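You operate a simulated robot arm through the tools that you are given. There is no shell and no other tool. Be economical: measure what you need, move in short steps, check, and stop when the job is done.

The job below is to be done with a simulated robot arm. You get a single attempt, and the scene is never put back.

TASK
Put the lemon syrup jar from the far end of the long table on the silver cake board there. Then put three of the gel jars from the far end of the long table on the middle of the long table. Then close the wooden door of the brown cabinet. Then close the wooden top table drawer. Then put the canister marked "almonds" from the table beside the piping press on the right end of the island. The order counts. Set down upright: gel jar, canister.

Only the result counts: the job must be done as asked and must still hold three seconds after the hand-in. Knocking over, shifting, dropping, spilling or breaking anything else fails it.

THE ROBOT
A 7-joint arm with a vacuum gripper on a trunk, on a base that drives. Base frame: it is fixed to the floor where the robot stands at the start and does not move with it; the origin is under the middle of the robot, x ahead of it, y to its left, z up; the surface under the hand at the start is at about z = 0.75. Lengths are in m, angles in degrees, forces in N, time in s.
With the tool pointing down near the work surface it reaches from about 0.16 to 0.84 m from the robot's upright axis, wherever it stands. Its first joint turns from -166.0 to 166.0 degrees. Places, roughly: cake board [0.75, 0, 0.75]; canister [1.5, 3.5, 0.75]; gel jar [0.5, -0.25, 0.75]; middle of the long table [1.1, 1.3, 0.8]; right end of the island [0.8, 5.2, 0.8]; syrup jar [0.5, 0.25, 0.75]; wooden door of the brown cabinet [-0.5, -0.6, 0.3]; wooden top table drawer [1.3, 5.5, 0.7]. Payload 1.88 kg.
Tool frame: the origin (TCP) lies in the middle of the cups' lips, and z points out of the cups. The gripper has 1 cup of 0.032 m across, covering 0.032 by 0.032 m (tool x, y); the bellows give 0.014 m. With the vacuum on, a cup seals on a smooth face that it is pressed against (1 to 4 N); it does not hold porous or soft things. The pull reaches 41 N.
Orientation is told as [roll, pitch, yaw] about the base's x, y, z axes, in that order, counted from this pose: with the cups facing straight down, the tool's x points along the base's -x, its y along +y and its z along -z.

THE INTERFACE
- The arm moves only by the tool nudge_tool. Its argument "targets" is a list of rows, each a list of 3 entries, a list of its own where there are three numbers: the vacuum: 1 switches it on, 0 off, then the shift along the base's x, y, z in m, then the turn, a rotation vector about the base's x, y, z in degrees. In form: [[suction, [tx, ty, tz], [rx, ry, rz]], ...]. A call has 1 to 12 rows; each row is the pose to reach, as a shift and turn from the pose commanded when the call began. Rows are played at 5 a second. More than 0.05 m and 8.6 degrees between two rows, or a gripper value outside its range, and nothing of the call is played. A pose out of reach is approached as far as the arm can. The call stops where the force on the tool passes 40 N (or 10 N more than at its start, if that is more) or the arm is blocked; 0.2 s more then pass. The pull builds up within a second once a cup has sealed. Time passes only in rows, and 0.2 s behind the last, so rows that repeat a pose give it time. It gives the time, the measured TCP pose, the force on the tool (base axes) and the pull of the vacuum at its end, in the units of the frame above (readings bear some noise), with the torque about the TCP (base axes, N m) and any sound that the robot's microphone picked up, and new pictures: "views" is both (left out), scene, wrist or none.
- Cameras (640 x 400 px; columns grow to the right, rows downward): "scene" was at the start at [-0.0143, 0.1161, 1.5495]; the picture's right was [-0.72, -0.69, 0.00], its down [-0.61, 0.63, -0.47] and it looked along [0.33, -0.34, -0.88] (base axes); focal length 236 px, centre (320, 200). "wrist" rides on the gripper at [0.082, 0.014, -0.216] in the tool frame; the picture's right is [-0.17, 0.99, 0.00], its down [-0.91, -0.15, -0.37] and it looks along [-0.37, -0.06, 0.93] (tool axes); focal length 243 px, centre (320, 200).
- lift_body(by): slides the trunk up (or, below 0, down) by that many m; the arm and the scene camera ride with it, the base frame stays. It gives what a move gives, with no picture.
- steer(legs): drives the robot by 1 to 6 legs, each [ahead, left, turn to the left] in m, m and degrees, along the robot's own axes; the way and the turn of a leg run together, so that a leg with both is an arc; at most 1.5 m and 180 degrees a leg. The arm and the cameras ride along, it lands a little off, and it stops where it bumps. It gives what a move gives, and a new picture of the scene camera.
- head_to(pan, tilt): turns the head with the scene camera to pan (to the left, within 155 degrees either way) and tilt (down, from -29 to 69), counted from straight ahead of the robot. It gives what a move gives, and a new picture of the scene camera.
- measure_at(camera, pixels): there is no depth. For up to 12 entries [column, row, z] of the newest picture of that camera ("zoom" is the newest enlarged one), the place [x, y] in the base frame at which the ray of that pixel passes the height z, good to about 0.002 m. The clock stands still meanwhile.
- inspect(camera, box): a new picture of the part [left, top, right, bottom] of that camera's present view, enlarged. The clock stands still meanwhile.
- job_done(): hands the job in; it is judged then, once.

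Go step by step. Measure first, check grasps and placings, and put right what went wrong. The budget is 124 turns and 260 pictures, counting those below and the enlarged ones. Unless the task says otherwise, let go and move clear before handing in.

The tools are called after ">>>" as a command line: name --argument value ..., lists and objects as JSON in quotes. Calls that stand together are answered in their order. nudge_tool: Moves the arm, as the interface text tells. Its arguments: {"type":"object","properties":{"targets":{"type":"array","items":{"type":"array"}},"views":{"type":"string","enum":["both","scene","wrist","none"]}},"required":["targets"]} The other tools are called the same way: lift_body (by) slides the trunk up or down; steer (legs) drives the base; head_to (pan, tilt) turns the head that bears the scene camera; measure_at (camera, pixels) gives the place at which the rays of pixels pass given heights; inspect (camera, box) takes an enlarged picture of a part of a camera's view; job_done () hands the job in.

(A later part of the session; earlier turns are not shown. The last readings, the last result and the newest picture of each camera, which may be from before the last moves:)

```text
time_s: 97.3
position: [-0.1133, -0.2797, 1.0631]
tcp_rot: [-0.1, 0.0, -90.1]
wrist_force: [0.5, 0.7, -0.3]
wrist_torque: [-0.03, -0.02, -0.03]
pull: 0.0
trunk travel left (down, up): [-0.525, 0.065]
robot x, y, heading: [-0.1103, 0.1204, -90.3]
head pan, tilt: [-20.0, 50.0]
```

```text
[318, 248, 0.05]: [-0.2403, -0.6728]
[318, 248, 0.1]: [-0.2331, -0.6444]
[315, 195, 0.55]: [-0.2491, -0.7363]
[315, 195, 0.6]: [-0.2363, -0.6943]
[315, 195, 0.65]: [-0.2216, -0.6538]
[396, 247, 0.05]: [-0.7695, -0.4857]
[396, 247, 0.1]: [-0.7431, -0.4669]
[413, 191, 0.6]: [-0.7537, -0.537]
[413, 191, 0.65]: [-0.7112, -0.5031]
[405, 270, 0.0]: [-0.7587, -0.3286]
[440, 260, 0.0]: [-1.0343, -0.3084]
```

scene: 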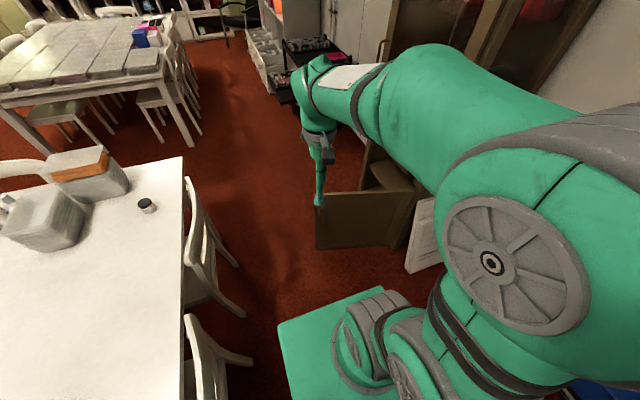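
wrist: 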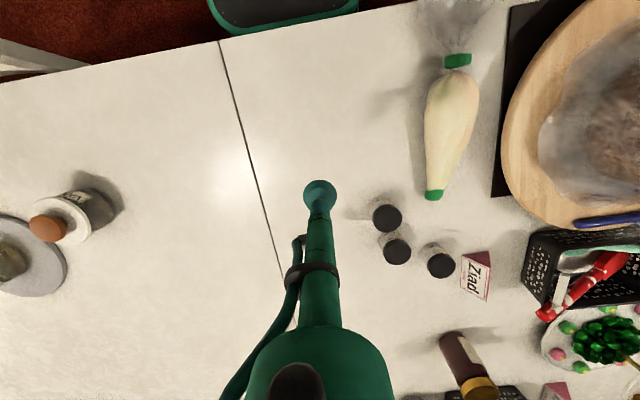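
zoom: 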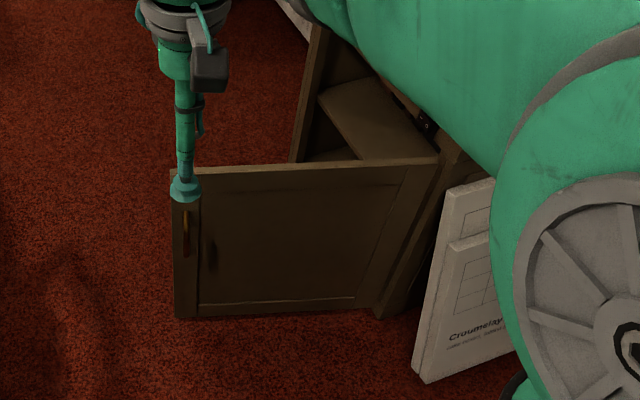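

Door: hinge ≈(-0.75,-0.50), free edge ≈(-0.237,-0.69), top ≈0.61. I'll drive a little closer, lower the trunk, and push the outer face with the vertical tool's side.

>>> steer --legs '[[0.27, 0, 0.2]]'

>>> lift_body --by -0.3

>>> nudge_tool --targets '[[0, [-0.04, 0.01, 0], [0, 0, 0]], [0, [-0.08, 0.02, 0], [0, 0, 0]], [0, [-0.12, 0.03, 0], [0, 0, 0]], [0, [-0.16, 0.03, 0], [0, 0, 0]], [0, [-0.2, 0.03, 0], [0, 0, 0]], [0, [-0.24, 0.03, 0], [0, 0, 0]]]' --views "both"

```text
time_s: 99.2
position: [-0.1129, -0.5481, 1.0637]
tcp_rot: [-0.1, 0.1, -90.0]
wrist_force: [-0.4, -0.4, 0.4]
wrist_torque: [-0.05, -0.06, 0.03]
pull: 0.1
trunk travel left (down, up): [-0.525, 0.065]
robot x, y, heading: [-0.1083, -0.1484, -90.2]
head pan, tilt: [-20.0, 50.0]
```

scene: 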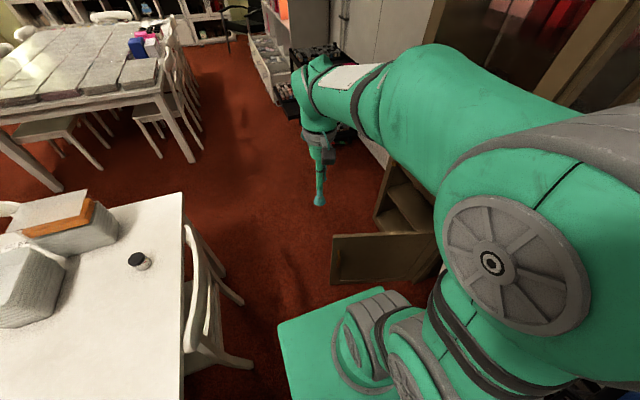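

```text
time_s: 102.2
position: [-0.1133, -0.5496, 0.7647]
tcp_rot: [0.0, 0.0, -90.0]
wrist_force: [0.4, 0.5, 0.7]
wrist_torque: [-0.04, 0.0, 0.0]
pull: 0.1
trunk travel left (down, up): [-0.225, 0.365]
robot x, y, heading: [-0.1096, -0.1478, -89.9]
head pan, tilt: [-20.0, 50.0]
```

```text
time_s: 103.7
position: [-0.3539, -0.5186, 0.7641]
tcp_rot: [0.0, 0.2, -90.1]
wrist_force: [0.7, -0.1, 0.2]
wrist_torque: [-0.04, 0.03, -0.01]
pull: 0.1
trunk travel left (down, up): [-0.225, 0.365]
robot x, y, heading: [-0.1079, -0.148, -90.1]
head pan, tilt: [-20.0, 50.0]
```

scene: 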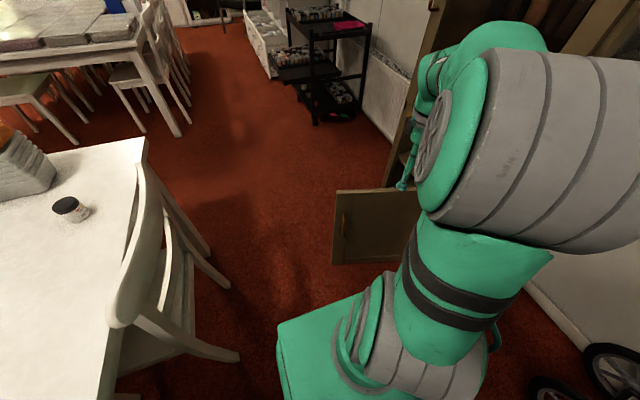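
wrist: 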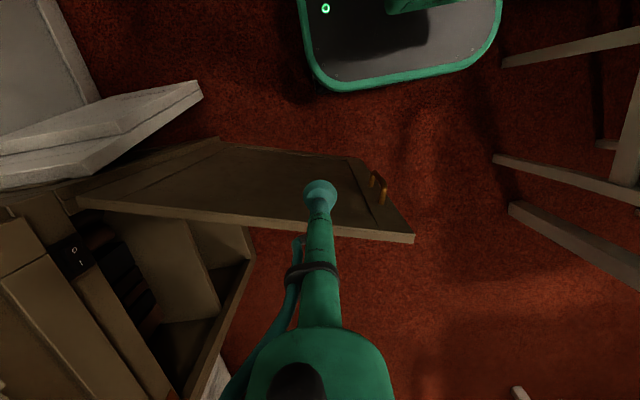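

The tool is ~12 cm on the robot's side of the door. I lower to z≈0.48.

>>> nudge_tool --targets '[[0, [0, 0, -0.048], [0, 0, 0]], [0, [0, 0, -0.096], [0, 0, 0]], [0, [0, 0, -0.144], [0, 0, 0]], [0, [0, 0, -0.192], [0, 0, 0]], [0, [0, 0, -0.24], [0, 0, 0]], [0, [0, 0, -0.28], [0, 0, 0]], [0, [0, 0, -0.28], [0, 0, 0]]]' --views "wrist"

```text
time_s: 105.2
position: [-0.3547, -0.5198, 0.4837]
tcp_rot: [0.0, 0.1, -90.1]
wrist_force: [0.3, -0.3, 0.0]
wrist_torque: [-0.03, -0.02, -0.01]
pull: 0.1
trunk travel left (down, up): [-0.225, 0.365]
robot x, y, heading: [-0.1098, -0.1489, -90.1]
head pan, tilt: [-20.0, 50.0]
```

wrist: 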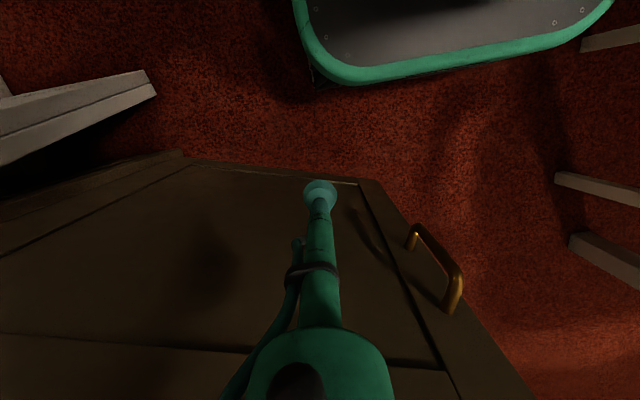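

I push along the door's arc, first 20°.

>>> nudge_tool --targets '[[0, [-0.006, -0.045, 0], [0, 0, 0]], [0, [-0.012, -0.085, 0], [0, 0, 0]], [0, [-0.012, -0.1, 0], [0, 0, 0]], [0, [-0.024, -0.131, 0], [0, 0, 0]], [0, [-0.039, -0.163, 0], [0, 0, 0]], [0, [-0.056, -0.193, 0], [0, 0, 0]], [0, [-0.076, -0.222, 0], [0, 0, 0]]]' --views "both"

```text
time_s: 106.8
position: [-0.4302, -0.7413, 0.4842]
tcp_rot: [0.0, 0.1, -90.0]
wrist_force: [-0.1, -0.5, -0.3]
wrist_torque: [0.0, 0.01, 0.04]
pull: 0.2
trunk travel left (down, up): [-0.225, 0.365]
robot x, y, heading: [-0.1081, -0.1484, -90.2]
head pan, tilt: [-20.0, 50.0]
```

scene: 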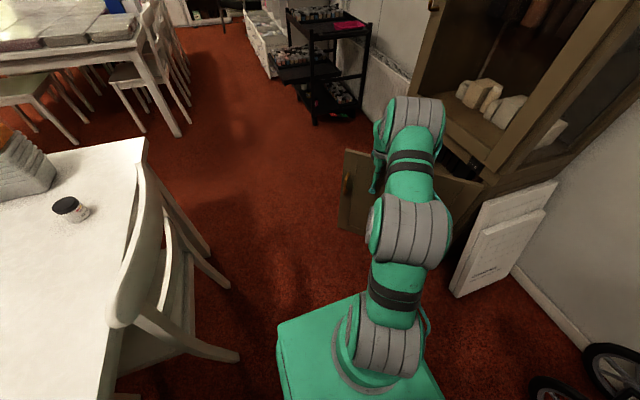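
wrist: 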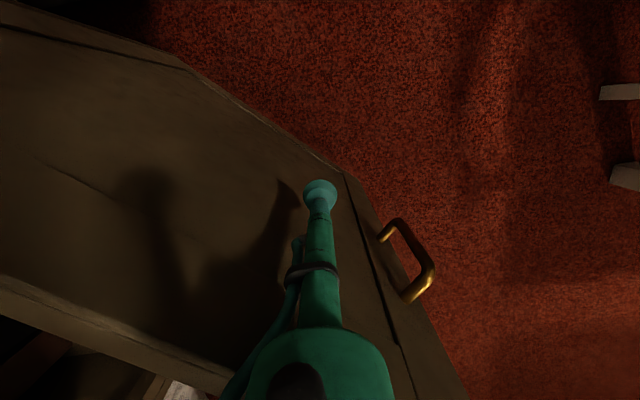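

The door follows easily. Continue to ~-55°, then back the tool off.

>>> nudge_tool --targets '[[0, [-0.022, -0.027, 0], [0, 0, 0]], [0, [-0.047, -0.051, 0], [0, 0, 0]], [0, [-0.073, -0.074, 0], [0, 0, 0]], [0, [-0.073, -0.074, 0], [0, 0, 0]], [0, [-0.05, -0.04, 0], [0, 0, 0]], [0, [-0.025, 0.0, 0], [0, 0, 0]], [0, [0.0, 0.04, 0], [0, 0, 0]], [0, [0.02, 0.08, 0], [0, 0, 0]], [0, [0.04, 0.12, 0], [0, 0, 0]], [0, [0.05, 0.16, 0], [0, 0, 0]], [0, [0.05, 0.18, 0], [0, 0, 0]]]' --views "both"

```text
time_s: 109.2
position: [-0.3794, -0.561, 0.4838]
tcp_rot: [-0.1, 0.1, -90.1]
wrist_force: [0.8, 0.3, 0.4]
wrist_torque: [-0.01, -0.01, -0.03]
pull: 0.0
trunk travel left (down, up): [-0.225, 0.365]
robot x, y, heading: [-0.1126, -0.1488, -89.9]
head pan, tilt: [-20.0, 50.0]
```

scene: 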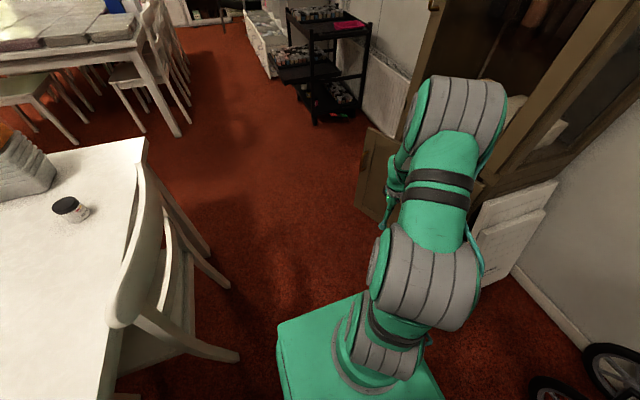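
wrist: 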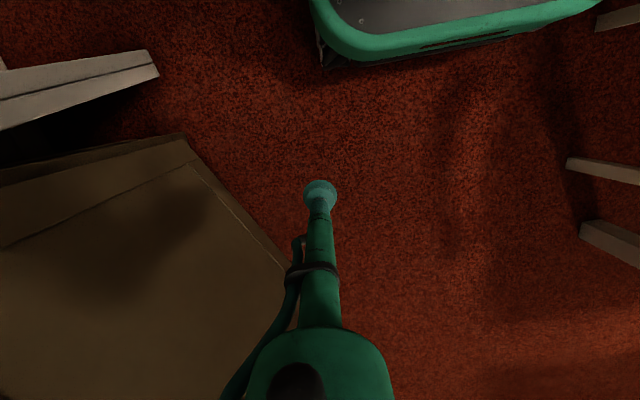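

I drive 18 cm ahead and 8 cm right for the rest of the stroke.

>>> steer --legs '[[0.18, -0.08, 0]]'

```text
time_s: 110.8
position: [-0.4601, -0.7408, 0.4852]
tcp_rot: [0.1, 0.1, -90.1]
wrist_force: [0.3, -0.2, 0.0]
wrist_torque: [-0.03, 0.04, -0.03]
pull: 0.0
trunk travel left (down, up): [-0.225, 0.365]
robot x, y, heading: [-0.1923, -0.3317, -90.1]
head pan, tilt: [-20.0, 50.0]
```

scene: 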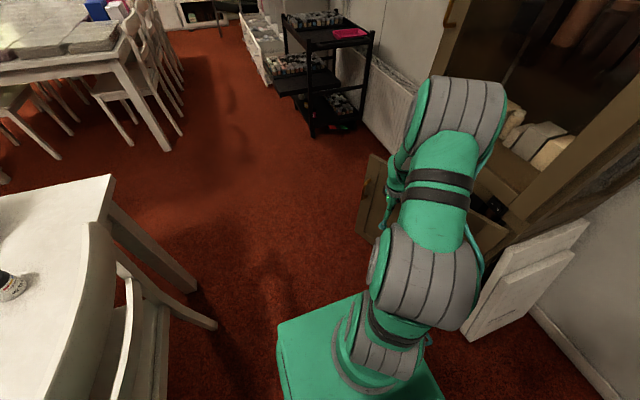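

Now push on to ~-80°.

>>> nudge_tool --targets '[[0, [-0.022, -0.04, 0], [0, 0, 0]], [0, [-0.044, -0.075, 0], [0, 0, 0]], [0, [-0.073, -0.095, 0], [0, 0, 0]], [0, [-0.103, -0.113, 0], [0, 0, 0]], [0, [-0.134, -0.128, 0], [0, 0, 0]], [0, [-0.168, -0.14, 0], [0, 0, 0]], [0, [-0.201, -0.15, 0], [0, 0, 0]]]' --views "both"

```text
time_s: 112.4
position: [-0.6606, -0.8896, 0.4854]
tcp_rot: [0.0, 0.1, -90.1]
wrist_force: [-0.7, 0.3, -0.8]
wrist_torque: [0.0, 0.05, 0.06]
pull: 0.1
trunk travel left (down, up): [-0.225, 0.365]
robot x, y, heading: [-0.1916, -0.3281, -90.1]
head pan, tilt: [-20.0, 50.0]
```

scene: 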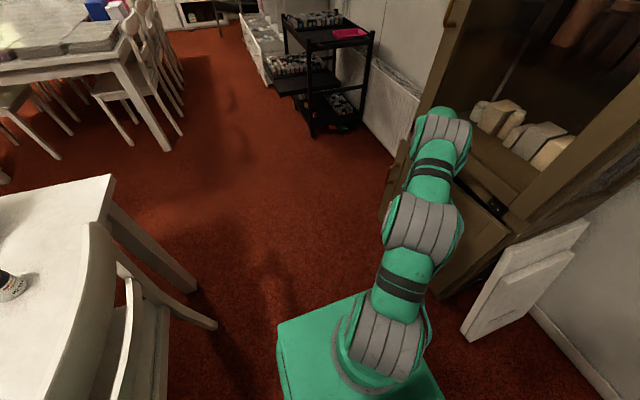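
wrist: 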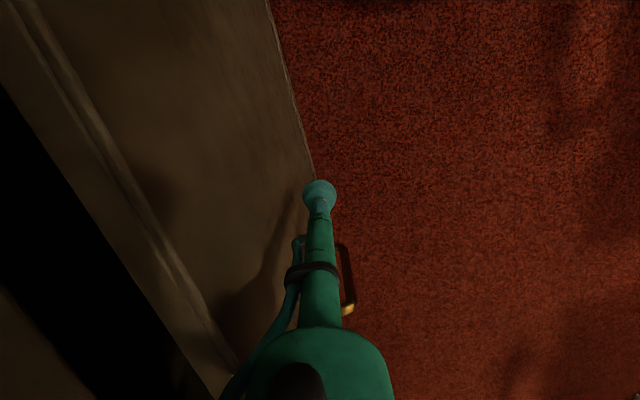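

Still open a bit. Continue toward -x in small steps, watching the force.

>>> nudge_tool --targets '[[0, [-0.017, -0.003, 0], [0, 0, 0]], [0, [-0.034, -0.005, 0], [0, 0, 0]], [0, [-0.051, -0.007, 0], [0, 0, 0]], [0, [-0.068, -0.009, 0], [0, 0, 0]]]' --views "both"

```text
time_s: 113.6
position: [-0.6807, -0.9225, 0.4851]
tcp_rot: [0.3, 0.5, -87.5]
wrist_force: [-0.9, -0.6, 0.4]
wrist_torque: [0.0, 0.01, -0.02]
pull: 0.1
trunk travel left (down, up): [-0.225, 0.365]
robot x, y, heading: [-0.1738, -0.3311, -88.2]
head pan, tilt: [-20.0, 50.0]
stopped in row 4: the arm was blocked; the commanded pose is now the measured one
```

scene: 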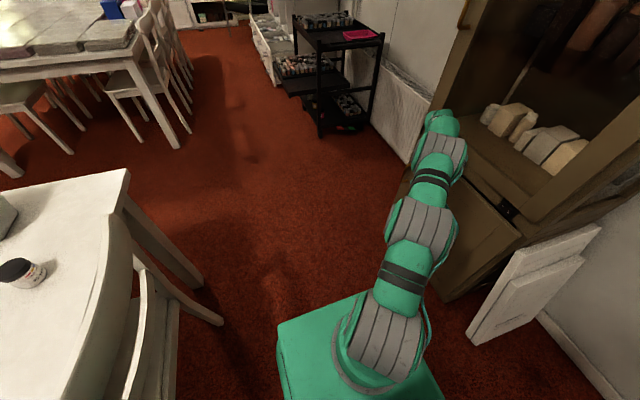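
wrist: 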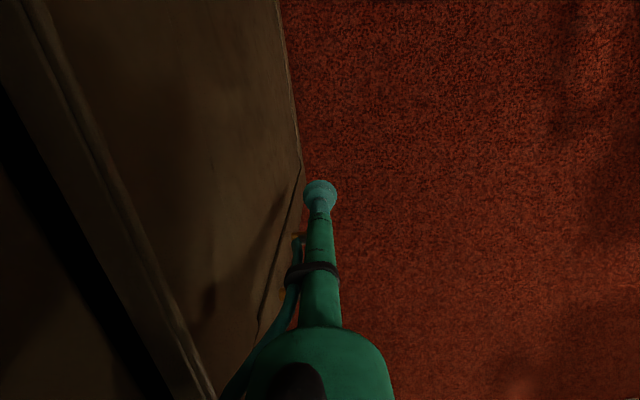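

The thick wrist probably met the upper cabinet frame (the robot nudged itself back). I back off and tilt the tool so its tip points toward the cabinet (-x).

>>> nudge_tool --targets '[[0, [0.04, 0.02, 0], [0, 0, 0]], [0, [0.08, 0.04, 0], [0, 0, 0]], [0, [0.12, 0.06, 0], [0, 0, 0]], [0, [0.13, 0.06, 0], [0, 8.5, 0]], [0, [0.13, 0.06, 0], [0, 17, 0]], [0, [0.13, 0.06, 0], [0, 25.5, 0]], [0, [0.13, 0.06, 0], [0, 34, 0]], [0, [0.13, 0.06, 0], [0, 42.5, 0]], [0, [0.13, 0.06, 0], [0, 51, 0]], [0, [0.13, 0.06, 0], [0, 59.5, 0]], [0, [0.13, 0.06, 0], [0, 65, 0]], [0, [0.13, 0.06, 0], [0, 65, 0]]]' --views "both"

```text
time_s: 116.2
position: [-0.5565, -0.857, 0.4757]
tcp_rot: [-64.2, 2.0, -90.0]
wrist_force: [-1.3, -0.1, -0.1]
wrist_torque: [0.01, 0.01, 0.0]
pull: 0.1
trunk travel left (down, up): [-0.225, 0.365]
robot x, y, heading: [-0.1775, -0.3333, -88.6]
head pan, tilt: [-20.0, 50.0]
```

scene: 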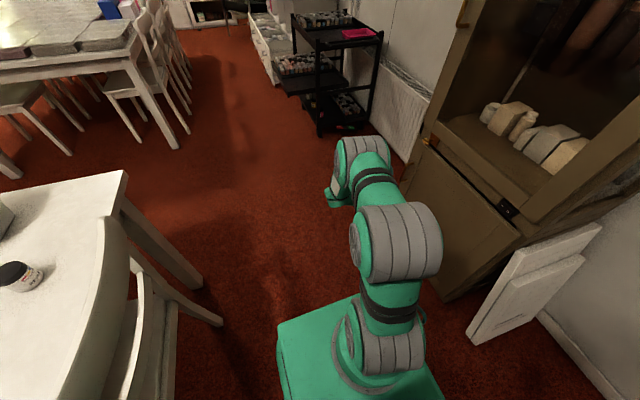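
wrist: 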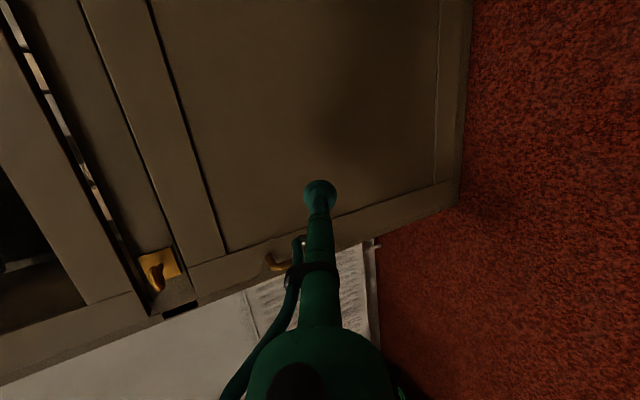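

The door is nearly closed, seen face-on. I push straight -x with the tip.

>>> nudge_tool --targets '[[0, [-0.04, -0.02, 0], [0, 0, 0]], [0, [-0.08, -0.04, 0], [0, 0, 0]], [0, [-0.11, -0.05, 0], [0, 0, 0]], [0, [-0.13, -0.05, 0], [0, 0, 0]], [0, [-0.145, -0.05, 0], [0, 0, 0]], [0, [-0.16, -0.05, 0], [0, 0, 0]]]' --views "both"

```text
time_s: 117.6
position: [-0.7168, -0.9072, 0.4759]
tcp_rot: [-64.1, 2.2, -90.0]
wrist_force: [0.1, 0.9, -0.6]
wrist_torque: [-0.03, 0.0, -0.02]
pull: 0.1
trunk travel left (down, up): [-0.225, 0.365]
robot x, y, heading: [-0.1759, -0.3333, -88.6]
head pan, tilt: [-20.0, 50.0]
```

scene: 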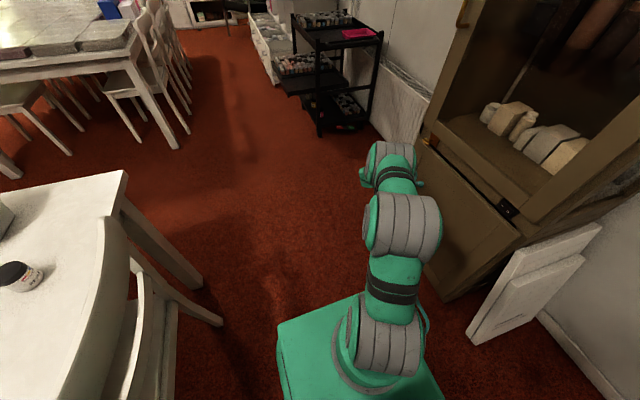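
wrist: 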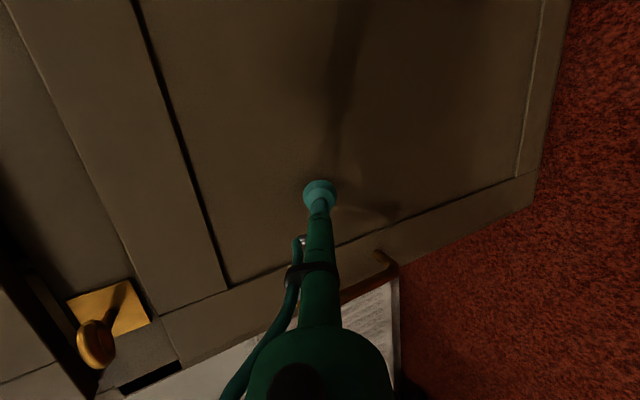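

>>> nudge_tool --targets '[[0, [-0.01, 0, 0], [0, 0, 0]], [0, [-0.02, 0, 0], [0, 0, 0]], [0, [-0.03, 0, 0], [0, 0, 0]], [0, [-0.038, 0, 0], [0, 0, 0]], [0, [-0.046, 0, 0], [0, 0, 0]], [0, [-0.054, 0, 0], [0, 0, 0]]]' --views "wrist"

```text
time_s: 118.6
position: [-0.7402, -0.9073, 0.4662]
tcp_rot: [-63.5, 2.7, -89.5]
wrist_force: [8.1, -0.7, 0.8]
wrist_torque: [0.05, 0.19, 0.02]
pull: 0.0
trunk travel left (down, up): [-0.225, 0.365]
robot x, y, heading: [-0.1724, -0.3353, -88.5]
head pan, tilt: [-20.0, 50.0]
stopped in row 4: the force on the tool passed its limit at 54 N (the readings are from after the stop); the commanded pose is now the measured one
```

wrist: 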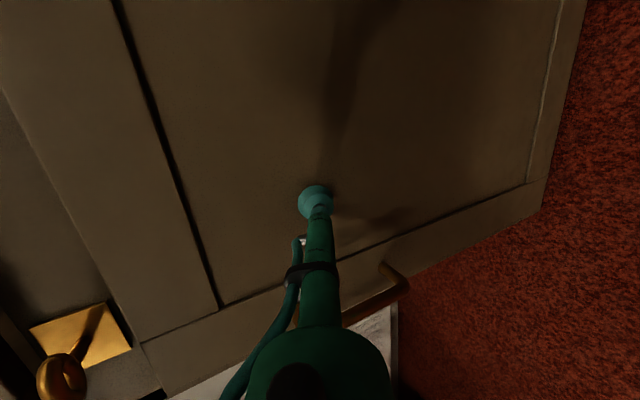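

It came to a hard stop (54 N), so it's likely closed. I back off and look at it.

>>> nudge_tool --targets '[[0, [0.02, 0.0, 0], [0, 0, 0]], [0, [0.06, 0.02, 0.02], [0, 0, 0]], [0, [0.1, 0.05, 0.04], [0, 0, 0]], [0, [0.14, 0.08, 0.04], [0, 0, 0]], [0, [0.18, 0.11, 0.04], [0, 0, 0]], [0, [0.22, 0.14, 0.04], [0, 0, 0]], [0, [0.26, 0.17, 0.04], [0, 0, 0]]]' --views "both"

>>> inspect --camera "scene" --box '[380, 80, 620, 330]'

>>> inspect --camera "wrist" --box '[0, 100, 400, 400]'

```text
refused: row 3 steps farther than a row can; nothing moved
```

```text
1.60 times, centred on (500, 205) of scene
```

zoom: 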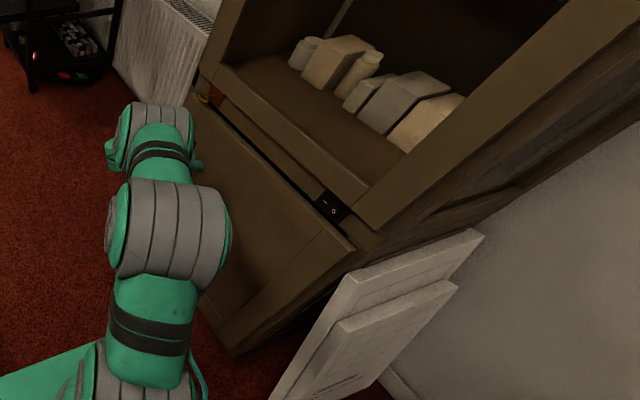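

```text
1.33 times, centred on (200, 250) of wrist
```

zoom: 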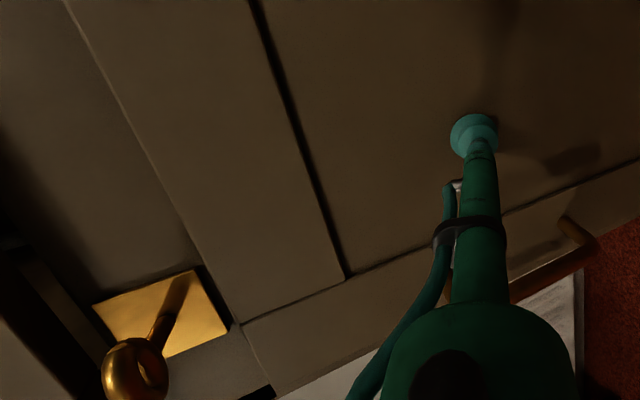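

The door looks flush. I retract with smaller steps and verify.

>>> nudge_tool --targets '[[0, [0.02, 0.0, 0], [0, 0, 0]], [0, [0.06, 0.01, 0.01], [0, 0, 0]], [0, [0.09, 0.04, 0.02], [0, 0, 0]], [0, [0.12, 0.07, 0.03], [0, 0, 0]], [0, [0.15, 0.1, 0.04], [0, 0, 0]], [0, [0.18, 0.13, 0.04], [0, 0, 0]], [0, [0.21, 0.16, 0.04], [0, 0, 0]]]' --views "none"

>>> head_to --pan -40 --tilt 45

>>> inspect --camera "scene" --box '[220, 60, 500, 260]'

```text
time_s: 120.2
position: [-0.5314, -0.7457, 0.5049]
tcp_rot: [-63.6, 2.6, -89.6]
wrist_force: [-0.6, 0.0, 0.2]
wrist_torque: [0.02, 0.02, 0.03]
pull: 0.1
trunk travel left (down, up): [-0.225, 0.365]
robot x, y, heading: [-0.1741, -0.3364, -88.5]
head pan, tilt: [-20.0, 50.0]
```

```text
time_s: 121.0
position: [-0.533, -0.7469, 0.5055]
tcp_rot: [-63.5, 2.8, -89.5]
wrist_force: [0.5, 0.4, -0.1]
wrist_torque: [-0.05, 0.0, 0.01]
pull: 0.2
trunk travel left (down, up): [-0.225, 0.365]
robot x, y, heading: [-0.1707, -0.3324, -88.6]
head pan, tilt: [-40.0, 45.0]
```

scene: 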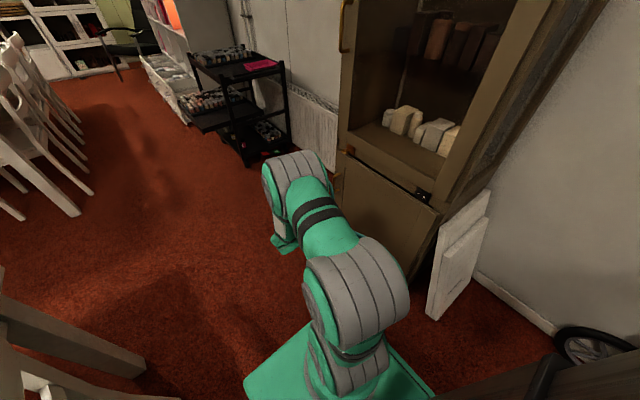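

```text
2.00 times, centred on (360, 160) of scene
```

zoom: 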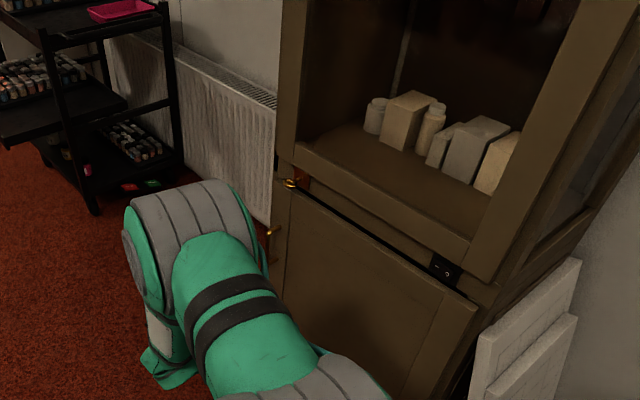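

It looks near flush; I measure the door's top corners and the rail above to see whether they are parallel.

>>> measure_at --camera "zoom" --pixels '[[288, 190, 0.61], [474, 305, 0.61], [288, 165, 0.65], [490, 285, 0.65], [380, 248, 0.61], [384, 228, 0.65]]'

>>> inspect --camera "scene" --box '[330, 135, 460, 235]'

```text
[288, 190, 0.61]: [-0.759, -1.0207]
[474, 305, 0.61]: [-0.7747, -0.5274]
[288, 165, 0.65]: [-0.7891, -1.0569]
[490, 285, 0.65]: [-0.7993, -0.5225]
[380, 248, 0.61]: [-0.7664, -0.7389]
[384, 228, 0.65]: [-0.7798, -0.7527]
```

```text
4.00 times, centred on (395, 185) of scene
```

zoom: 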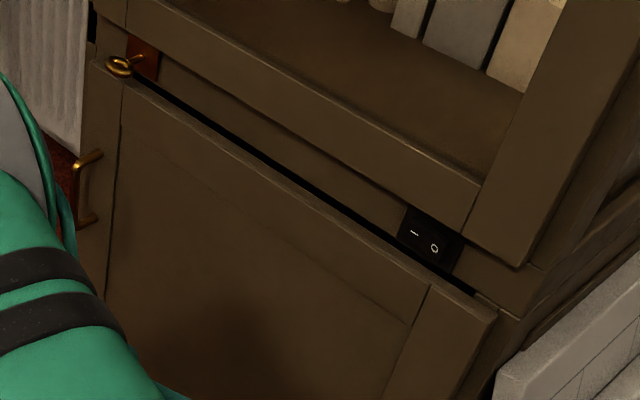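

Door parallel with the rail (within measurement error): closed. I raise the trunk, straighten the tool and fold the arm.

>>> lift_body --by 0.3

>>> nudge_tool --targets '[[0, [0.03, 0.03, 0.02], [0, -8, 0]], [0, [0.06, 0.06, 0.04], [0, -16, 0]], [0, [0.09, 0.08, 0.07], [0, -24, 0]], [0, [0.12, 0.08, 0.1], [0, -32, 0]], [0, [0.15, 0.08, 0.13], [0, -40, 0]], [0, [0.18, 0.08, 0.16], [0, -48, 0]], [0, [0.21, 0.08, 0.19], [0, -56, 0]], [0, [0.24, 0.08, 0.22], [0, -63.5, 0]], [0, [0.27, 0.08, 0.24], [0, -63.5, 0]], [0, [0.3, 0.08, 0.25], [0, -63.5, 0]]]' --views "none"

```text
time_s: 124.0
position: [-0.5323, -0.7461, 0.805]
tcp_rot: [-63.5, 2.8, -89.7]
wrist_force: [-0.2, 0.4, 0.1]
wrist_torque: [0.02, 0.0, 0.0]
pull: 0.0
trunk travel left (down, up): [-0.525, 0.065]
robot x, y, heading: [-0.1747, -0.333, -88.6]
head pan, tilt: [-40.0, 45.0]
```

```text
time_s: 126.2
position: [-0.2312, -0.6648, 1.0558]
tcp_rot: [0.1, 0.9, -87.4]
wrist_force: [-0.1, -0.4, -0.1]
wrist_torque: [0.03, 0.02, -0.02]
pull: 0.2
trunk travel left (down, up): [-0.525, 0.065]
robot x, y, heading: [-0.1754, -0.334, -88.4]
head pan, tilt: [-40.0, 45.0]
```

I back away to y≈0.53, turn left to heading 0, and strafe along the aisle to y≈2.0.

>>> steer --legs '[[-0.87, 0.04, 0], [0, 0, 88.4], [0, 1.4, 0]]'

>>> head_to --pan 75 --tilt 20

```text
time_s: 141.2
position: [0.1781, 1.8707, 1.0557]
tcp_rot: [0.0, 1.0, 0.5]
wrist_force: [-0.3, 0.7, 1.1]
wrist_torque: [0.01, -0.01, 0.0]
pull: 0.1
trunk travel left (down, up): [-0.525, 0.065]
robot x, y, heading: [-0.1526, 1.9423, -0.6]
head pan, tilt: [-40.0, 45.0]
```

scene: 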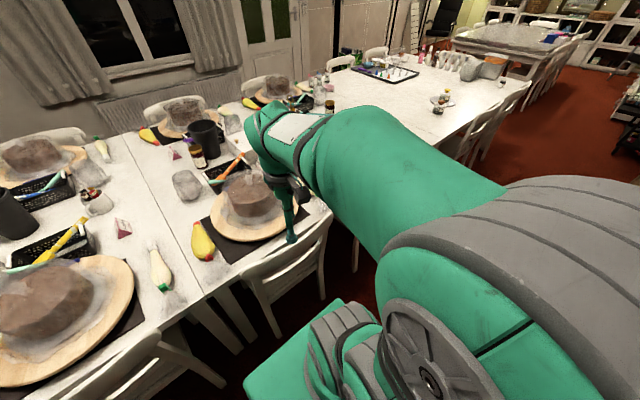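

```text
time_s: 143.1
position: [0.1782, 1.87, 1.0552]
tcp_rot: [0.0, 0.9, 0.5]
wrist_force: [0.6, -0.2, -0.7]
wrist_torque: [-0.02, 0.0, -0.01]
pull: 0.0
trunk travel left (down, up): [-0.525, 0.065]
robot x, y, heading: [-0.1503, 1.9414, -0.7]
head pan, tilt: [75.0, 20.0]
```

scene: 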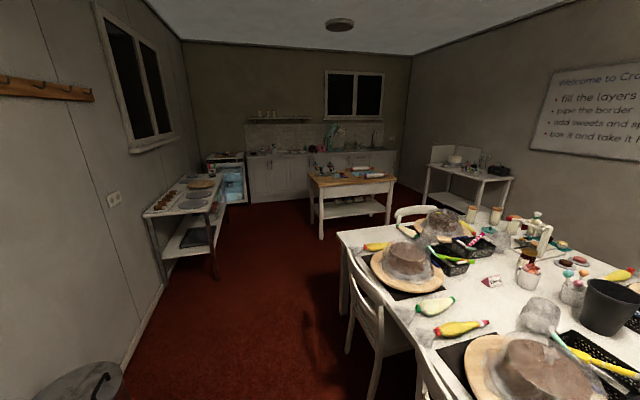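

I zoom on the island, the side bench and the near end of the long table.

>>> inspect --camera "scene" --box '[290, 130, 520, 250]'

>>> inspect --camera "scene" --box '[440, 180, 640, 310]'

>>> measure_at --camera "scene" --pixels '[[340, 232, 0.75], [528, 290, 0.75], [315, 187, 0.85], [393, 179, 0.85], [310, 172, 0.85], [320, 237, 0.0], [388, 224, 0.0], [428, 168, 0.75], [512, 179, 0.75], [213, 278, 0.0], [345, 355, 0.0]]'

```text
2.78 times, centred on (405, 190) of scene
```

zoom: 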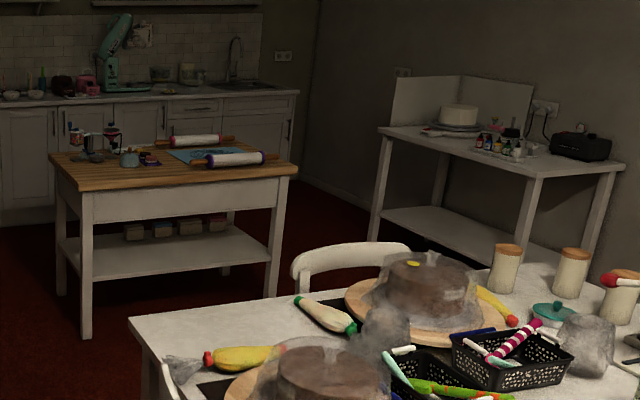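

```text
3.08 times, centred on (540, 245) of scene
```

zoom: 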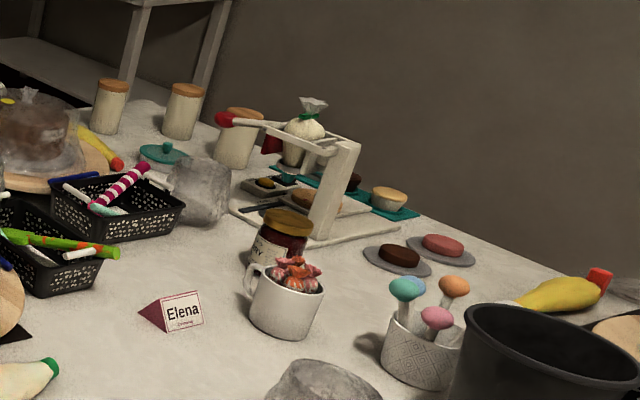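

```text
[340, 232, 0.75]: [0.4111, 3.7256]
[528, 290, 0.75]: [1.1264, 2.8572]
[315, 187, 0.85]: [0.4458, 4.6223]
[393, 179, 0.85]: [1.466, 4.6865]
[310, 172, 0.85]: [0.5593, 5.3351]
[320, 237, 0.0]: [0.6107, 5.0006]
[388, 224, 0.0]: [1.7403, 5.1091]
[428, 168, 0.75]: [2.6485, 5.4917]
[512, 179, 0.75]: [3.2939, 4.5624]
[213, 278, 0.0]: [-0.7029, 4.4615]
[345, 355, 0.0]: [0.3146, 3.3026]
```

The drawer is on the island's far side (y≈5.5); canisters with wooden lids stand at the near end of the long table. I check the round object lower left, then continue.

>>> measure_at --camera "scene" --pixels '[[122, 375, 0.5], [122, 375, 0.7], [122, 375, 0.3], [170, 283, 0.0], [218, 280, 0.3], [345, 270, 0.85], [246, 205, 0.0]]'

>>> head_to --pan 110 --tilt 50

```text
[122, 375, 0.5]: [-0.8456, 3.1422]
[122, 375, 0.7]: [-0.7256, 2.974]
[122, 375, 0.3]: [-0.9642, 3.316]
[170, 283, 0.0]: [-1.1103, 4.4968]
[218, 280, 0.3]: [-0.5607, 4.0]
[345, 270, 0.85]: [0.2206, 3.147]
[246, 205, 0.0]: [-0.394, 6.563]
```

```text
time_s: 144.1
position: [0.1793, 1.87, 1.0562]
tcp_rot: [0.0, 0.8, 0.5]
wrist_force: [-0.5, 0.3, 0.2]
wrist_torque: [0.02, -0.01, -0.02]
pull: 0.0
trunk travel left (down, up): [-0.525, 0.065]
robot x, y, heading: [-0.1499, 1.944, -0.7]
head pan, tilt: [110.0, 50.0]
```

scene: 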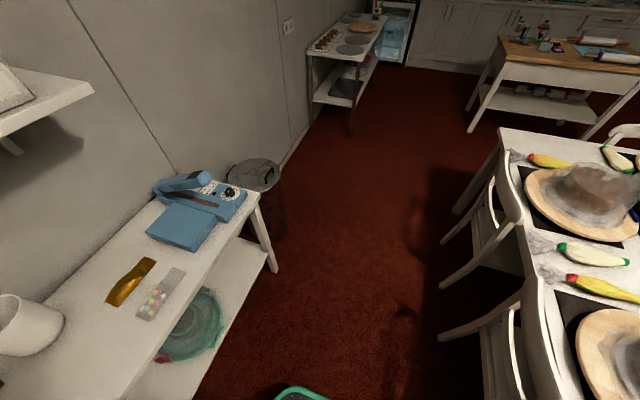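

>>> measure_at --camera "scene" --pixels '[[272, 272, 0.0], [255, 200, 0.8], [285, 235, 0.0], [350, 133, 0.0], [437, 337, 0.0], [440, 240, 0.0], [468, 132, 0.0], [170, 390, 0.8]]'

```text
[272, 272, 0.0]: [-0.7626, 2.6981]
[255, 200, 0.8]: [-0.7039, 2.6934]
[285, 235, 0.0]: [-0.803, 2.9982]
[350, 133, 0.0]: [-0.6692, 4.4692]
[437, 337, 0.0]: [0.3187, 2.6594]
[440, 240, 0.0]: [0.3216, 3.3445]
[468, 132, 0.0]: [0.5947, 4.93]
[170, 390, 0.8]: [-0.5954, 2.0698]
```

Clear on both sides. I strafe on to y≈5.0 and look.

>>> steer --legs '[[0, 1.5, 0.6], [0, 1.5, 0]]'

>>> head_to --pan 35 --tilt 35

>>> head_to --pan -35 --tilt 25

```text
time_s: 158.6
position: [0.1945, 4.8676, 1.0552]
tcp_rot: [0.0, 0.9, 1.3]
wrist_force: [1.0, 0.0, 0.3]
wrist_torque: [0.01, -0.03, 0.0]
pull: 0.1
trunk travel left (down, up): [-0.525, 0.065]
robot x, y, heading: [-0.1355, 4.9387, 0.1]
head pan, tilt: [110.0, 50.0]
```

scene: 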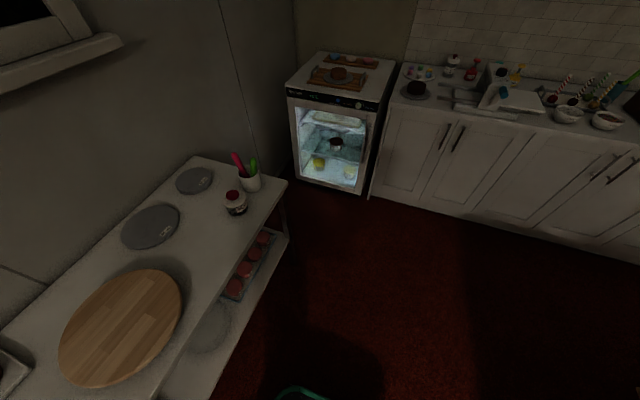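

```text
time_s: 160.0
position: [0.1949, 4.8681, 1.0556]
tcp_rot: [0.0, 0.9, 1.3]
wrist_force: [-0.3, -0.7, -0.4]
wrist_torque: [0.02, -0.03, -0.01]
pull: 0.0
trunk travel left (down, up): [-0.525, 0.065]
robot x, y, heading: [-0.1359, 4.9348, 0.3]
head pan, tilt: [35.0, 35.0]
```

scene: 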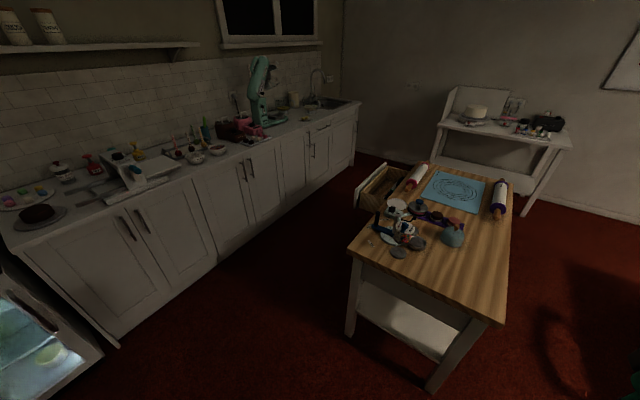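

```text
time_s: 161.4
position: [0.1938, 4.8664, 1.0546]
tcp_rot: [-0.1, 0.9, 1.2]
wrist_force: [0.2, 0.2, 0.4]
wrist_torque: [-0.02, 0.02, 0.0]
pull: 0.1
trunk travel left (down, up): [-0.525, 0.065]
robot x, y, heading: [-0.1361, 4.9357, 0.1]
head pan, tilt: [-35.0, 25.0]
```

scene: 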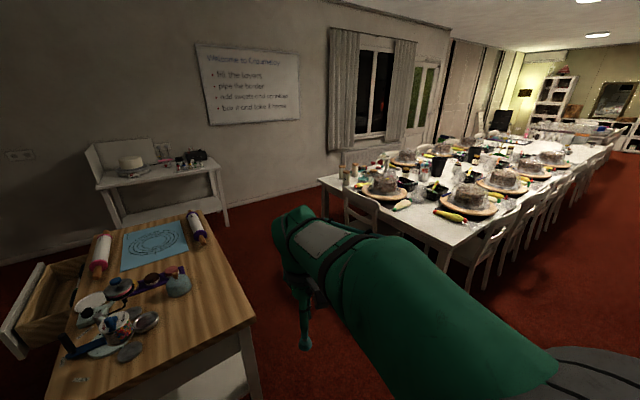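

The drawer sticks out on the counter side of the island. I measure it and the island.

>>> head_to --pan 30 --tilt 30

>>> inspect --camera "scene" --box '[340, 120, 560, 300]'

```text
time_s: 162.8
position: [0.1938, 4.8692, 1.0552]
tcp_rot: [-0.1, 0.8, 1.3]
wrist_force: [0.5, 0.8, 0.4]
wrist_torque: [0.0, -0.05, 0.01]
pull: 0.0
trunk travel left (down, up): [-0.525, 0.065]
robot x, y, heading: [-0.1345, 4.9362, -0.0]
head pan, tilt: [30.0, 30.0]
```

scene: 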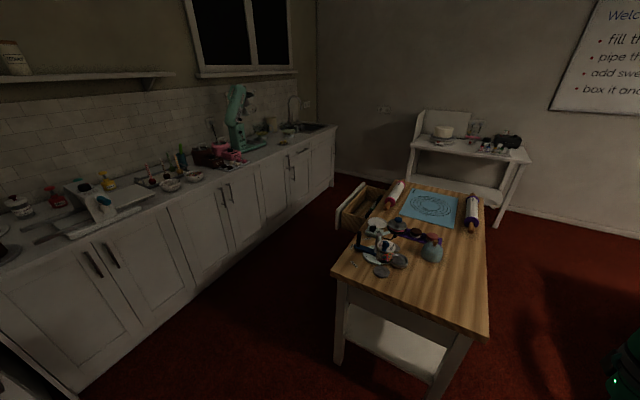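

```text
2.22 times, centred on (450, 210) of scene
```

zoom: 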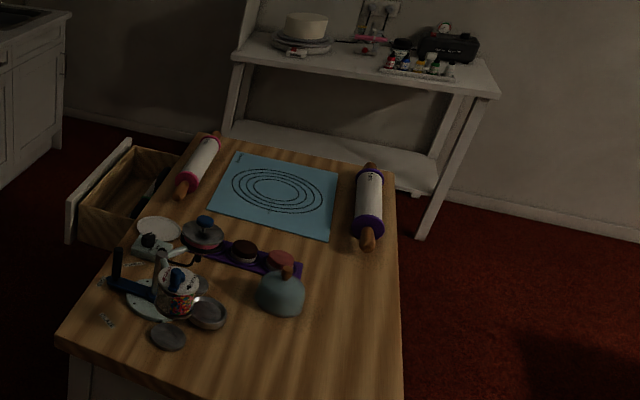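

>>> measure_at --camera "zoom" --pixels '[[55, 340, 0.8], [403, 400, 0.8], [205, 132, 0.8], [397, 180, 0.8], [68, 205, 0.72], [130, 140, 0.72], [68, 205, 0.68], [130, 140, 0.68], [70, 240, 0.58], [280, 320, 0.8], [380, 340, 0.8], [330, 350, 0.8]]'

>>> measure_at --camera "scene" --pixels '[[490, 338, 0.8], [340, 360, 0.0], [435, 398, 0.0], [90, 390, 0.0], [190, 298, 0.0], [335, 186, 0.0]]'

```text
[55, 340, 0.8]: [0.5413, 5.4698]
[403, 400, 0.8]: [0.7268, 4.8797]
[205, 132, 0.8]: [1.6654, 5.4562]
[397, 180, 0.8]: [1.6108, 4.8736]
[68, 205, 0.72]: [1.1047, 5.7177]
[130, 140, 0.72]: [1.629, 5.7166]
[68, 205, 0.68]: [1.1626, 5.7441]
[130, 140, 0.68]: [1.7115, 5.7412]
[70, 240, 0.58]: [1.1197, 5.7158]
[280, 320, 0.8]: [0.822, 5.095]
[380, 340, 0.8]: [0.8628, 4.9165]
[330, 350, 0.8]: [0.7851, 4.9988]
```

```text
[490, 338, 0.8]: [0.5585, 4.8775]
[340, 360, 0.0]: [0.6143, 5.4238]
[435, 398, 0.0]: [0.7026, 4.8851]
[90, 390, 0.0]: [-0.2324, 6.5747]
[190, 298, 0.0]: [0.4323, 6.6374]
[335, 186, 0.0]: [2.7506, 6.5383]
```

Island top ≈ z 0.8, y 4.88–5.47; drawer front at y≈5.72, x 1.10–1.63; counter front y≈6.57. I drive around to the counter side in heading 0.

>>> steer --legs '[[0, 1.16, 0], [0.6, 0, 0]]'

>>> head_to --pan -40 --tilt 55

```text
time_s: 171.7
position: [0.7923, 6.0285, 1.0555]
tcp_rot: [0.1, 0.8, 1.4]
wrist_force: [0.2, -0.8, 0.2]
wrist_torque: [-0.01, 0.01, 0.02]
pull: 0.2
trunk travel left (down, up): [-0.525, 0.065]
robot x, y, heading: [0.4647, 6.096, -0.0]
head pan, tilt: [30.0, 30.0]
```

scene: 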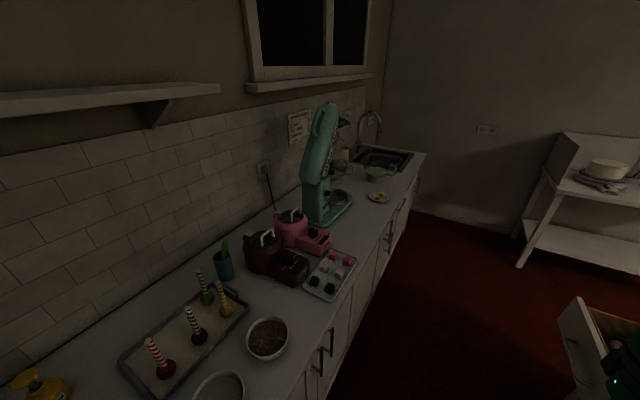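

```text
time_s: 173.1
position: [0.7913, 6.028, 1.0548]
tcp_rot: [0.0, 0.9, 1.4]
wrist_force: [0.2, -0.7, -1.1]
wrist_torque: [-0.02, 0.04, 0.02]
pull: 0.0
trunk travel left (down, up): [-0.525, 0.065]
robot x, y, heading: [0.459, 6.093, 0.3]
head pan, tilt: [-40.0, 55.0]
```

scene: 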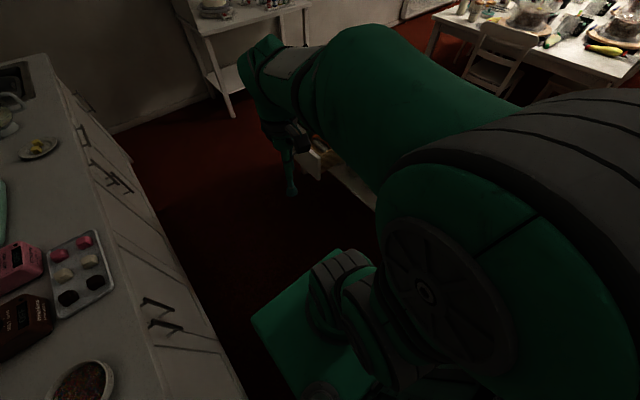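

I go 0.45 m farther and view the drawer from the wrist.

>>> steer --legs '[[0.45, 0, 0]]'

>>> nudge_tool --targets '[[0, [0.01, -0.02, -0.03], [0, 0, 0]], [0, [0.02, -0.03, -0.06], [0, 0, 0]], [0, [0.02, -0.03, -0.06], [0, 0, 0]]]' --views "both"

```text
time_s: 175.8
position: [1.236, 6.0283, 1.055]
tcp_rot: [-0.1, 0.9, 1.2]
wrist_force: [0.1, -0.5, 0.2]
wrist_torque: [-0.04, 0.01, 0.01]
pull: 0.1
trunk travel left (down, up): [-0.525, 0.065]
robot x, y, heading: [0.906, 6.0956, 0.2]
head pan, tilt: [-40.0, 55.0]
```

scene: 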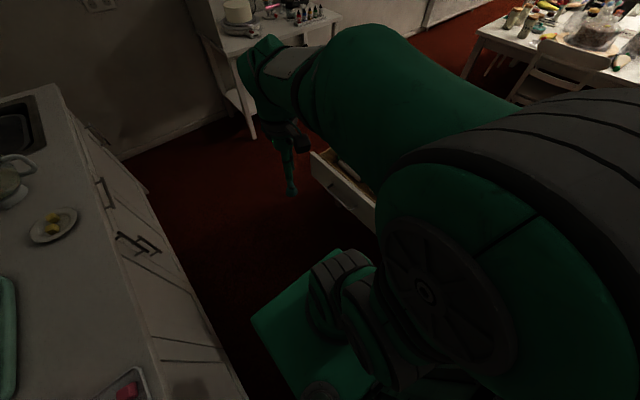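

```text
time_s: 176.6
position: [1.2568, 5.9968, 0.9941]
tcp_rot: [0.0, 0.9, 1.3]
wrist_force: [-0.2, -0.1, 0.2]
wrist_torque: [-0.02, 0.01, -0.01]
pull: 0.2
trunk travel left (down, up): [-0.525, 0.065]
robot x, y, heading: [0.9054, 6.0895, 0.1]
head pan, tilt: [-40.0, 55.0]
```

scene: 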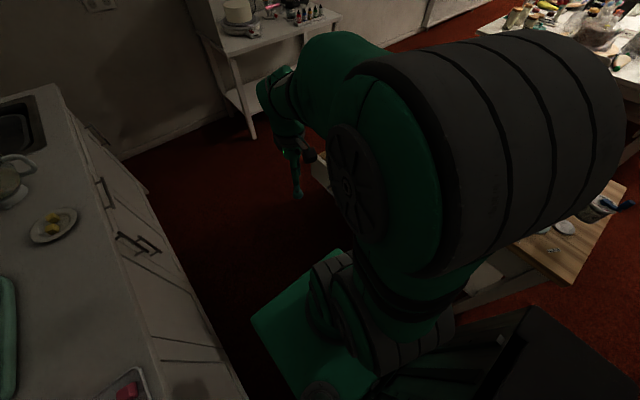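
wrist: 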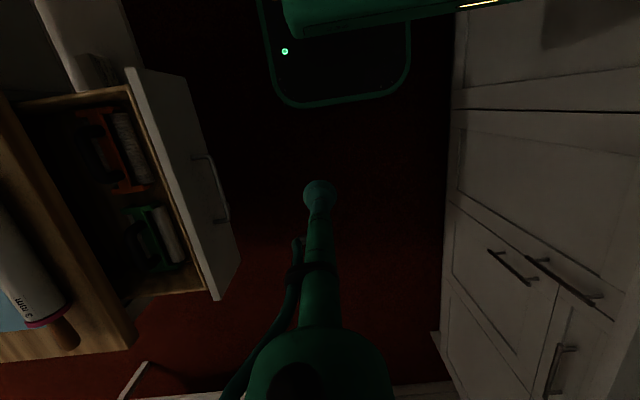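

The drawer front and its handle are clearly seen from the wrist. I measure them.

>>> inspect --camera "wrist" --box '[60, 40, 300, 320]'

>>> measure_at --camera "wrist" --pixels '[[153, 70, 0.72], [220, 297, 0.72], [153, 70, 0.7], [220, 297, 0.7], [200, 158, 0.65], [224, 220, 0.65], [135, 72, 0.72], [135, 345, 0.8], [240, 240, 0.6]]'

```text
1.43 times, centred on (180, 180) of wrist
```

zoom: 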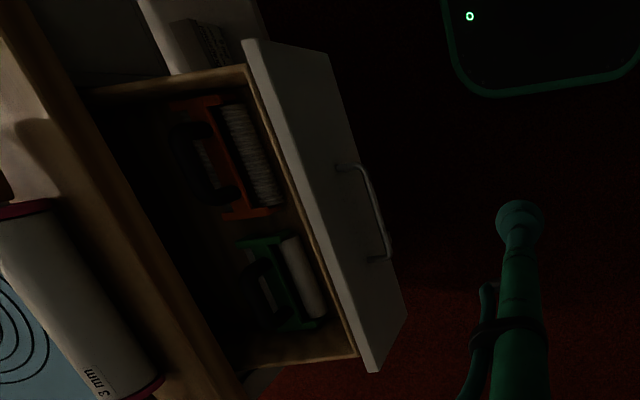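

```text
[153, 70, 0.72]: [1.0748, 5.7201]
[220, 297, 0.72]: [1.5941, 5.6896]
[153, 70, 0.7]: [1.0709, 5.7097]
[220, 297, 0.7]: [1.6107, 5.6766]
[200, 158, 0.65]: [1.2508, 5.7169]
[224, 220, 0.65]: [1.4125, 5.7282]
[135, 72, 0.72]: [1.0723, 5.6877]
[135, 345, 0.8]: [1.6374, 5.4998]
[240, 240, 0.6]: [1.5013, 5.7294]
```

I lower the trunk 0.12 m and bring the tool, tilted 60° toward the island, to just in front of the handle (1.33, 5.86, 0.65).

>>> lift_body --by -0.12

>>> nudge_tool --targets '[[0, [0.01, -0.01, -0.02], [-8, 0, 0]], [0, [0.02, -0.02, -0.04], [-16, 0, 0]], [0, [0.03, -0.04, -0.06], [-24, 0, 0]], [0, [0.04, -0.06, -0.09], [-32, 0, 0]], [0, [0.05, -0.08, -0.12], [-40, 0, 0]], [0, [0.06, -0.1, -0.15], [-48, 0, 0]], [0, [0.07, -0.12, -0.18], [-56, 0, 0]], [0, [0.073, -0.13, -0.21], [-60, 0, 0]], [0, [0.073, -0.13, -0.224], [-60, 0, 0]], [0, [0.073, -0.13, -0.224], [-60, 0, 0]]]' --views "both"

```text
time_s: 178.1
position: [1.2559, 5.9998, 0.8746]
tcp_rot: [0.0, 0.9, 1.4]
wrist_force: [0.5, 0.0, 0.9]
wrist_torque: [0.01, -0.01, -0.01]
pull: 0.0
trunk travel left (down, up): [-0.405, 0.185]
robot x, y, heading: [0.9056, 6.096, 0.1]
head pan, tilt: [-40.0, 55.0]
```

```text
time_s: 180.3
position: [1.3289, 5.8702, 0.6506]
tcp_rot: [-60.0, 1.6, -0.1]
wrist_force: [0.8, -0.1, 0.4]
wrist_torque: [0.02, 0.02, 0.03]
pull: 0.0
trunk travel left (down, up): [-0.405, 0.185]
robot x, y, heading: [0.9033, 6.0937, 0.2]
head pan, tilt: [-40.0, 55.0]
```

scene: 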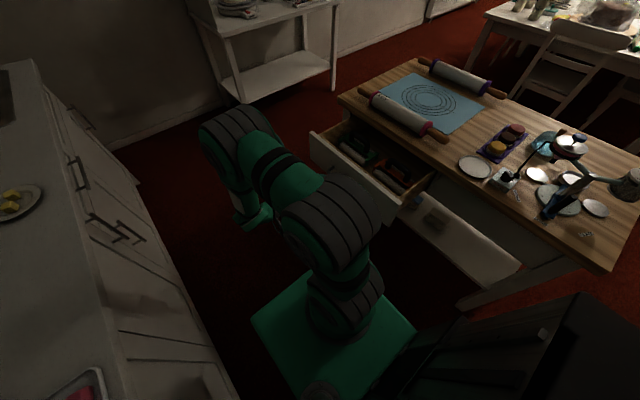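
wrist: 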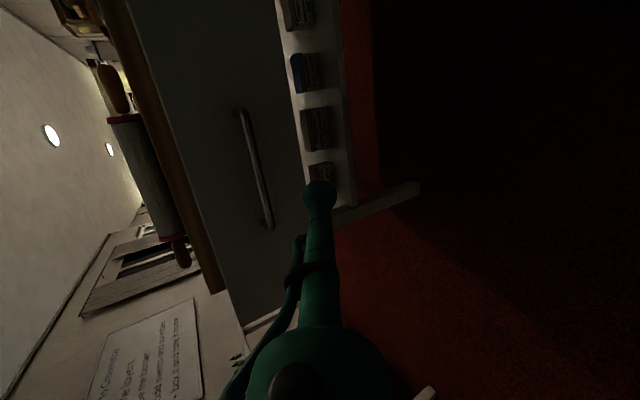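

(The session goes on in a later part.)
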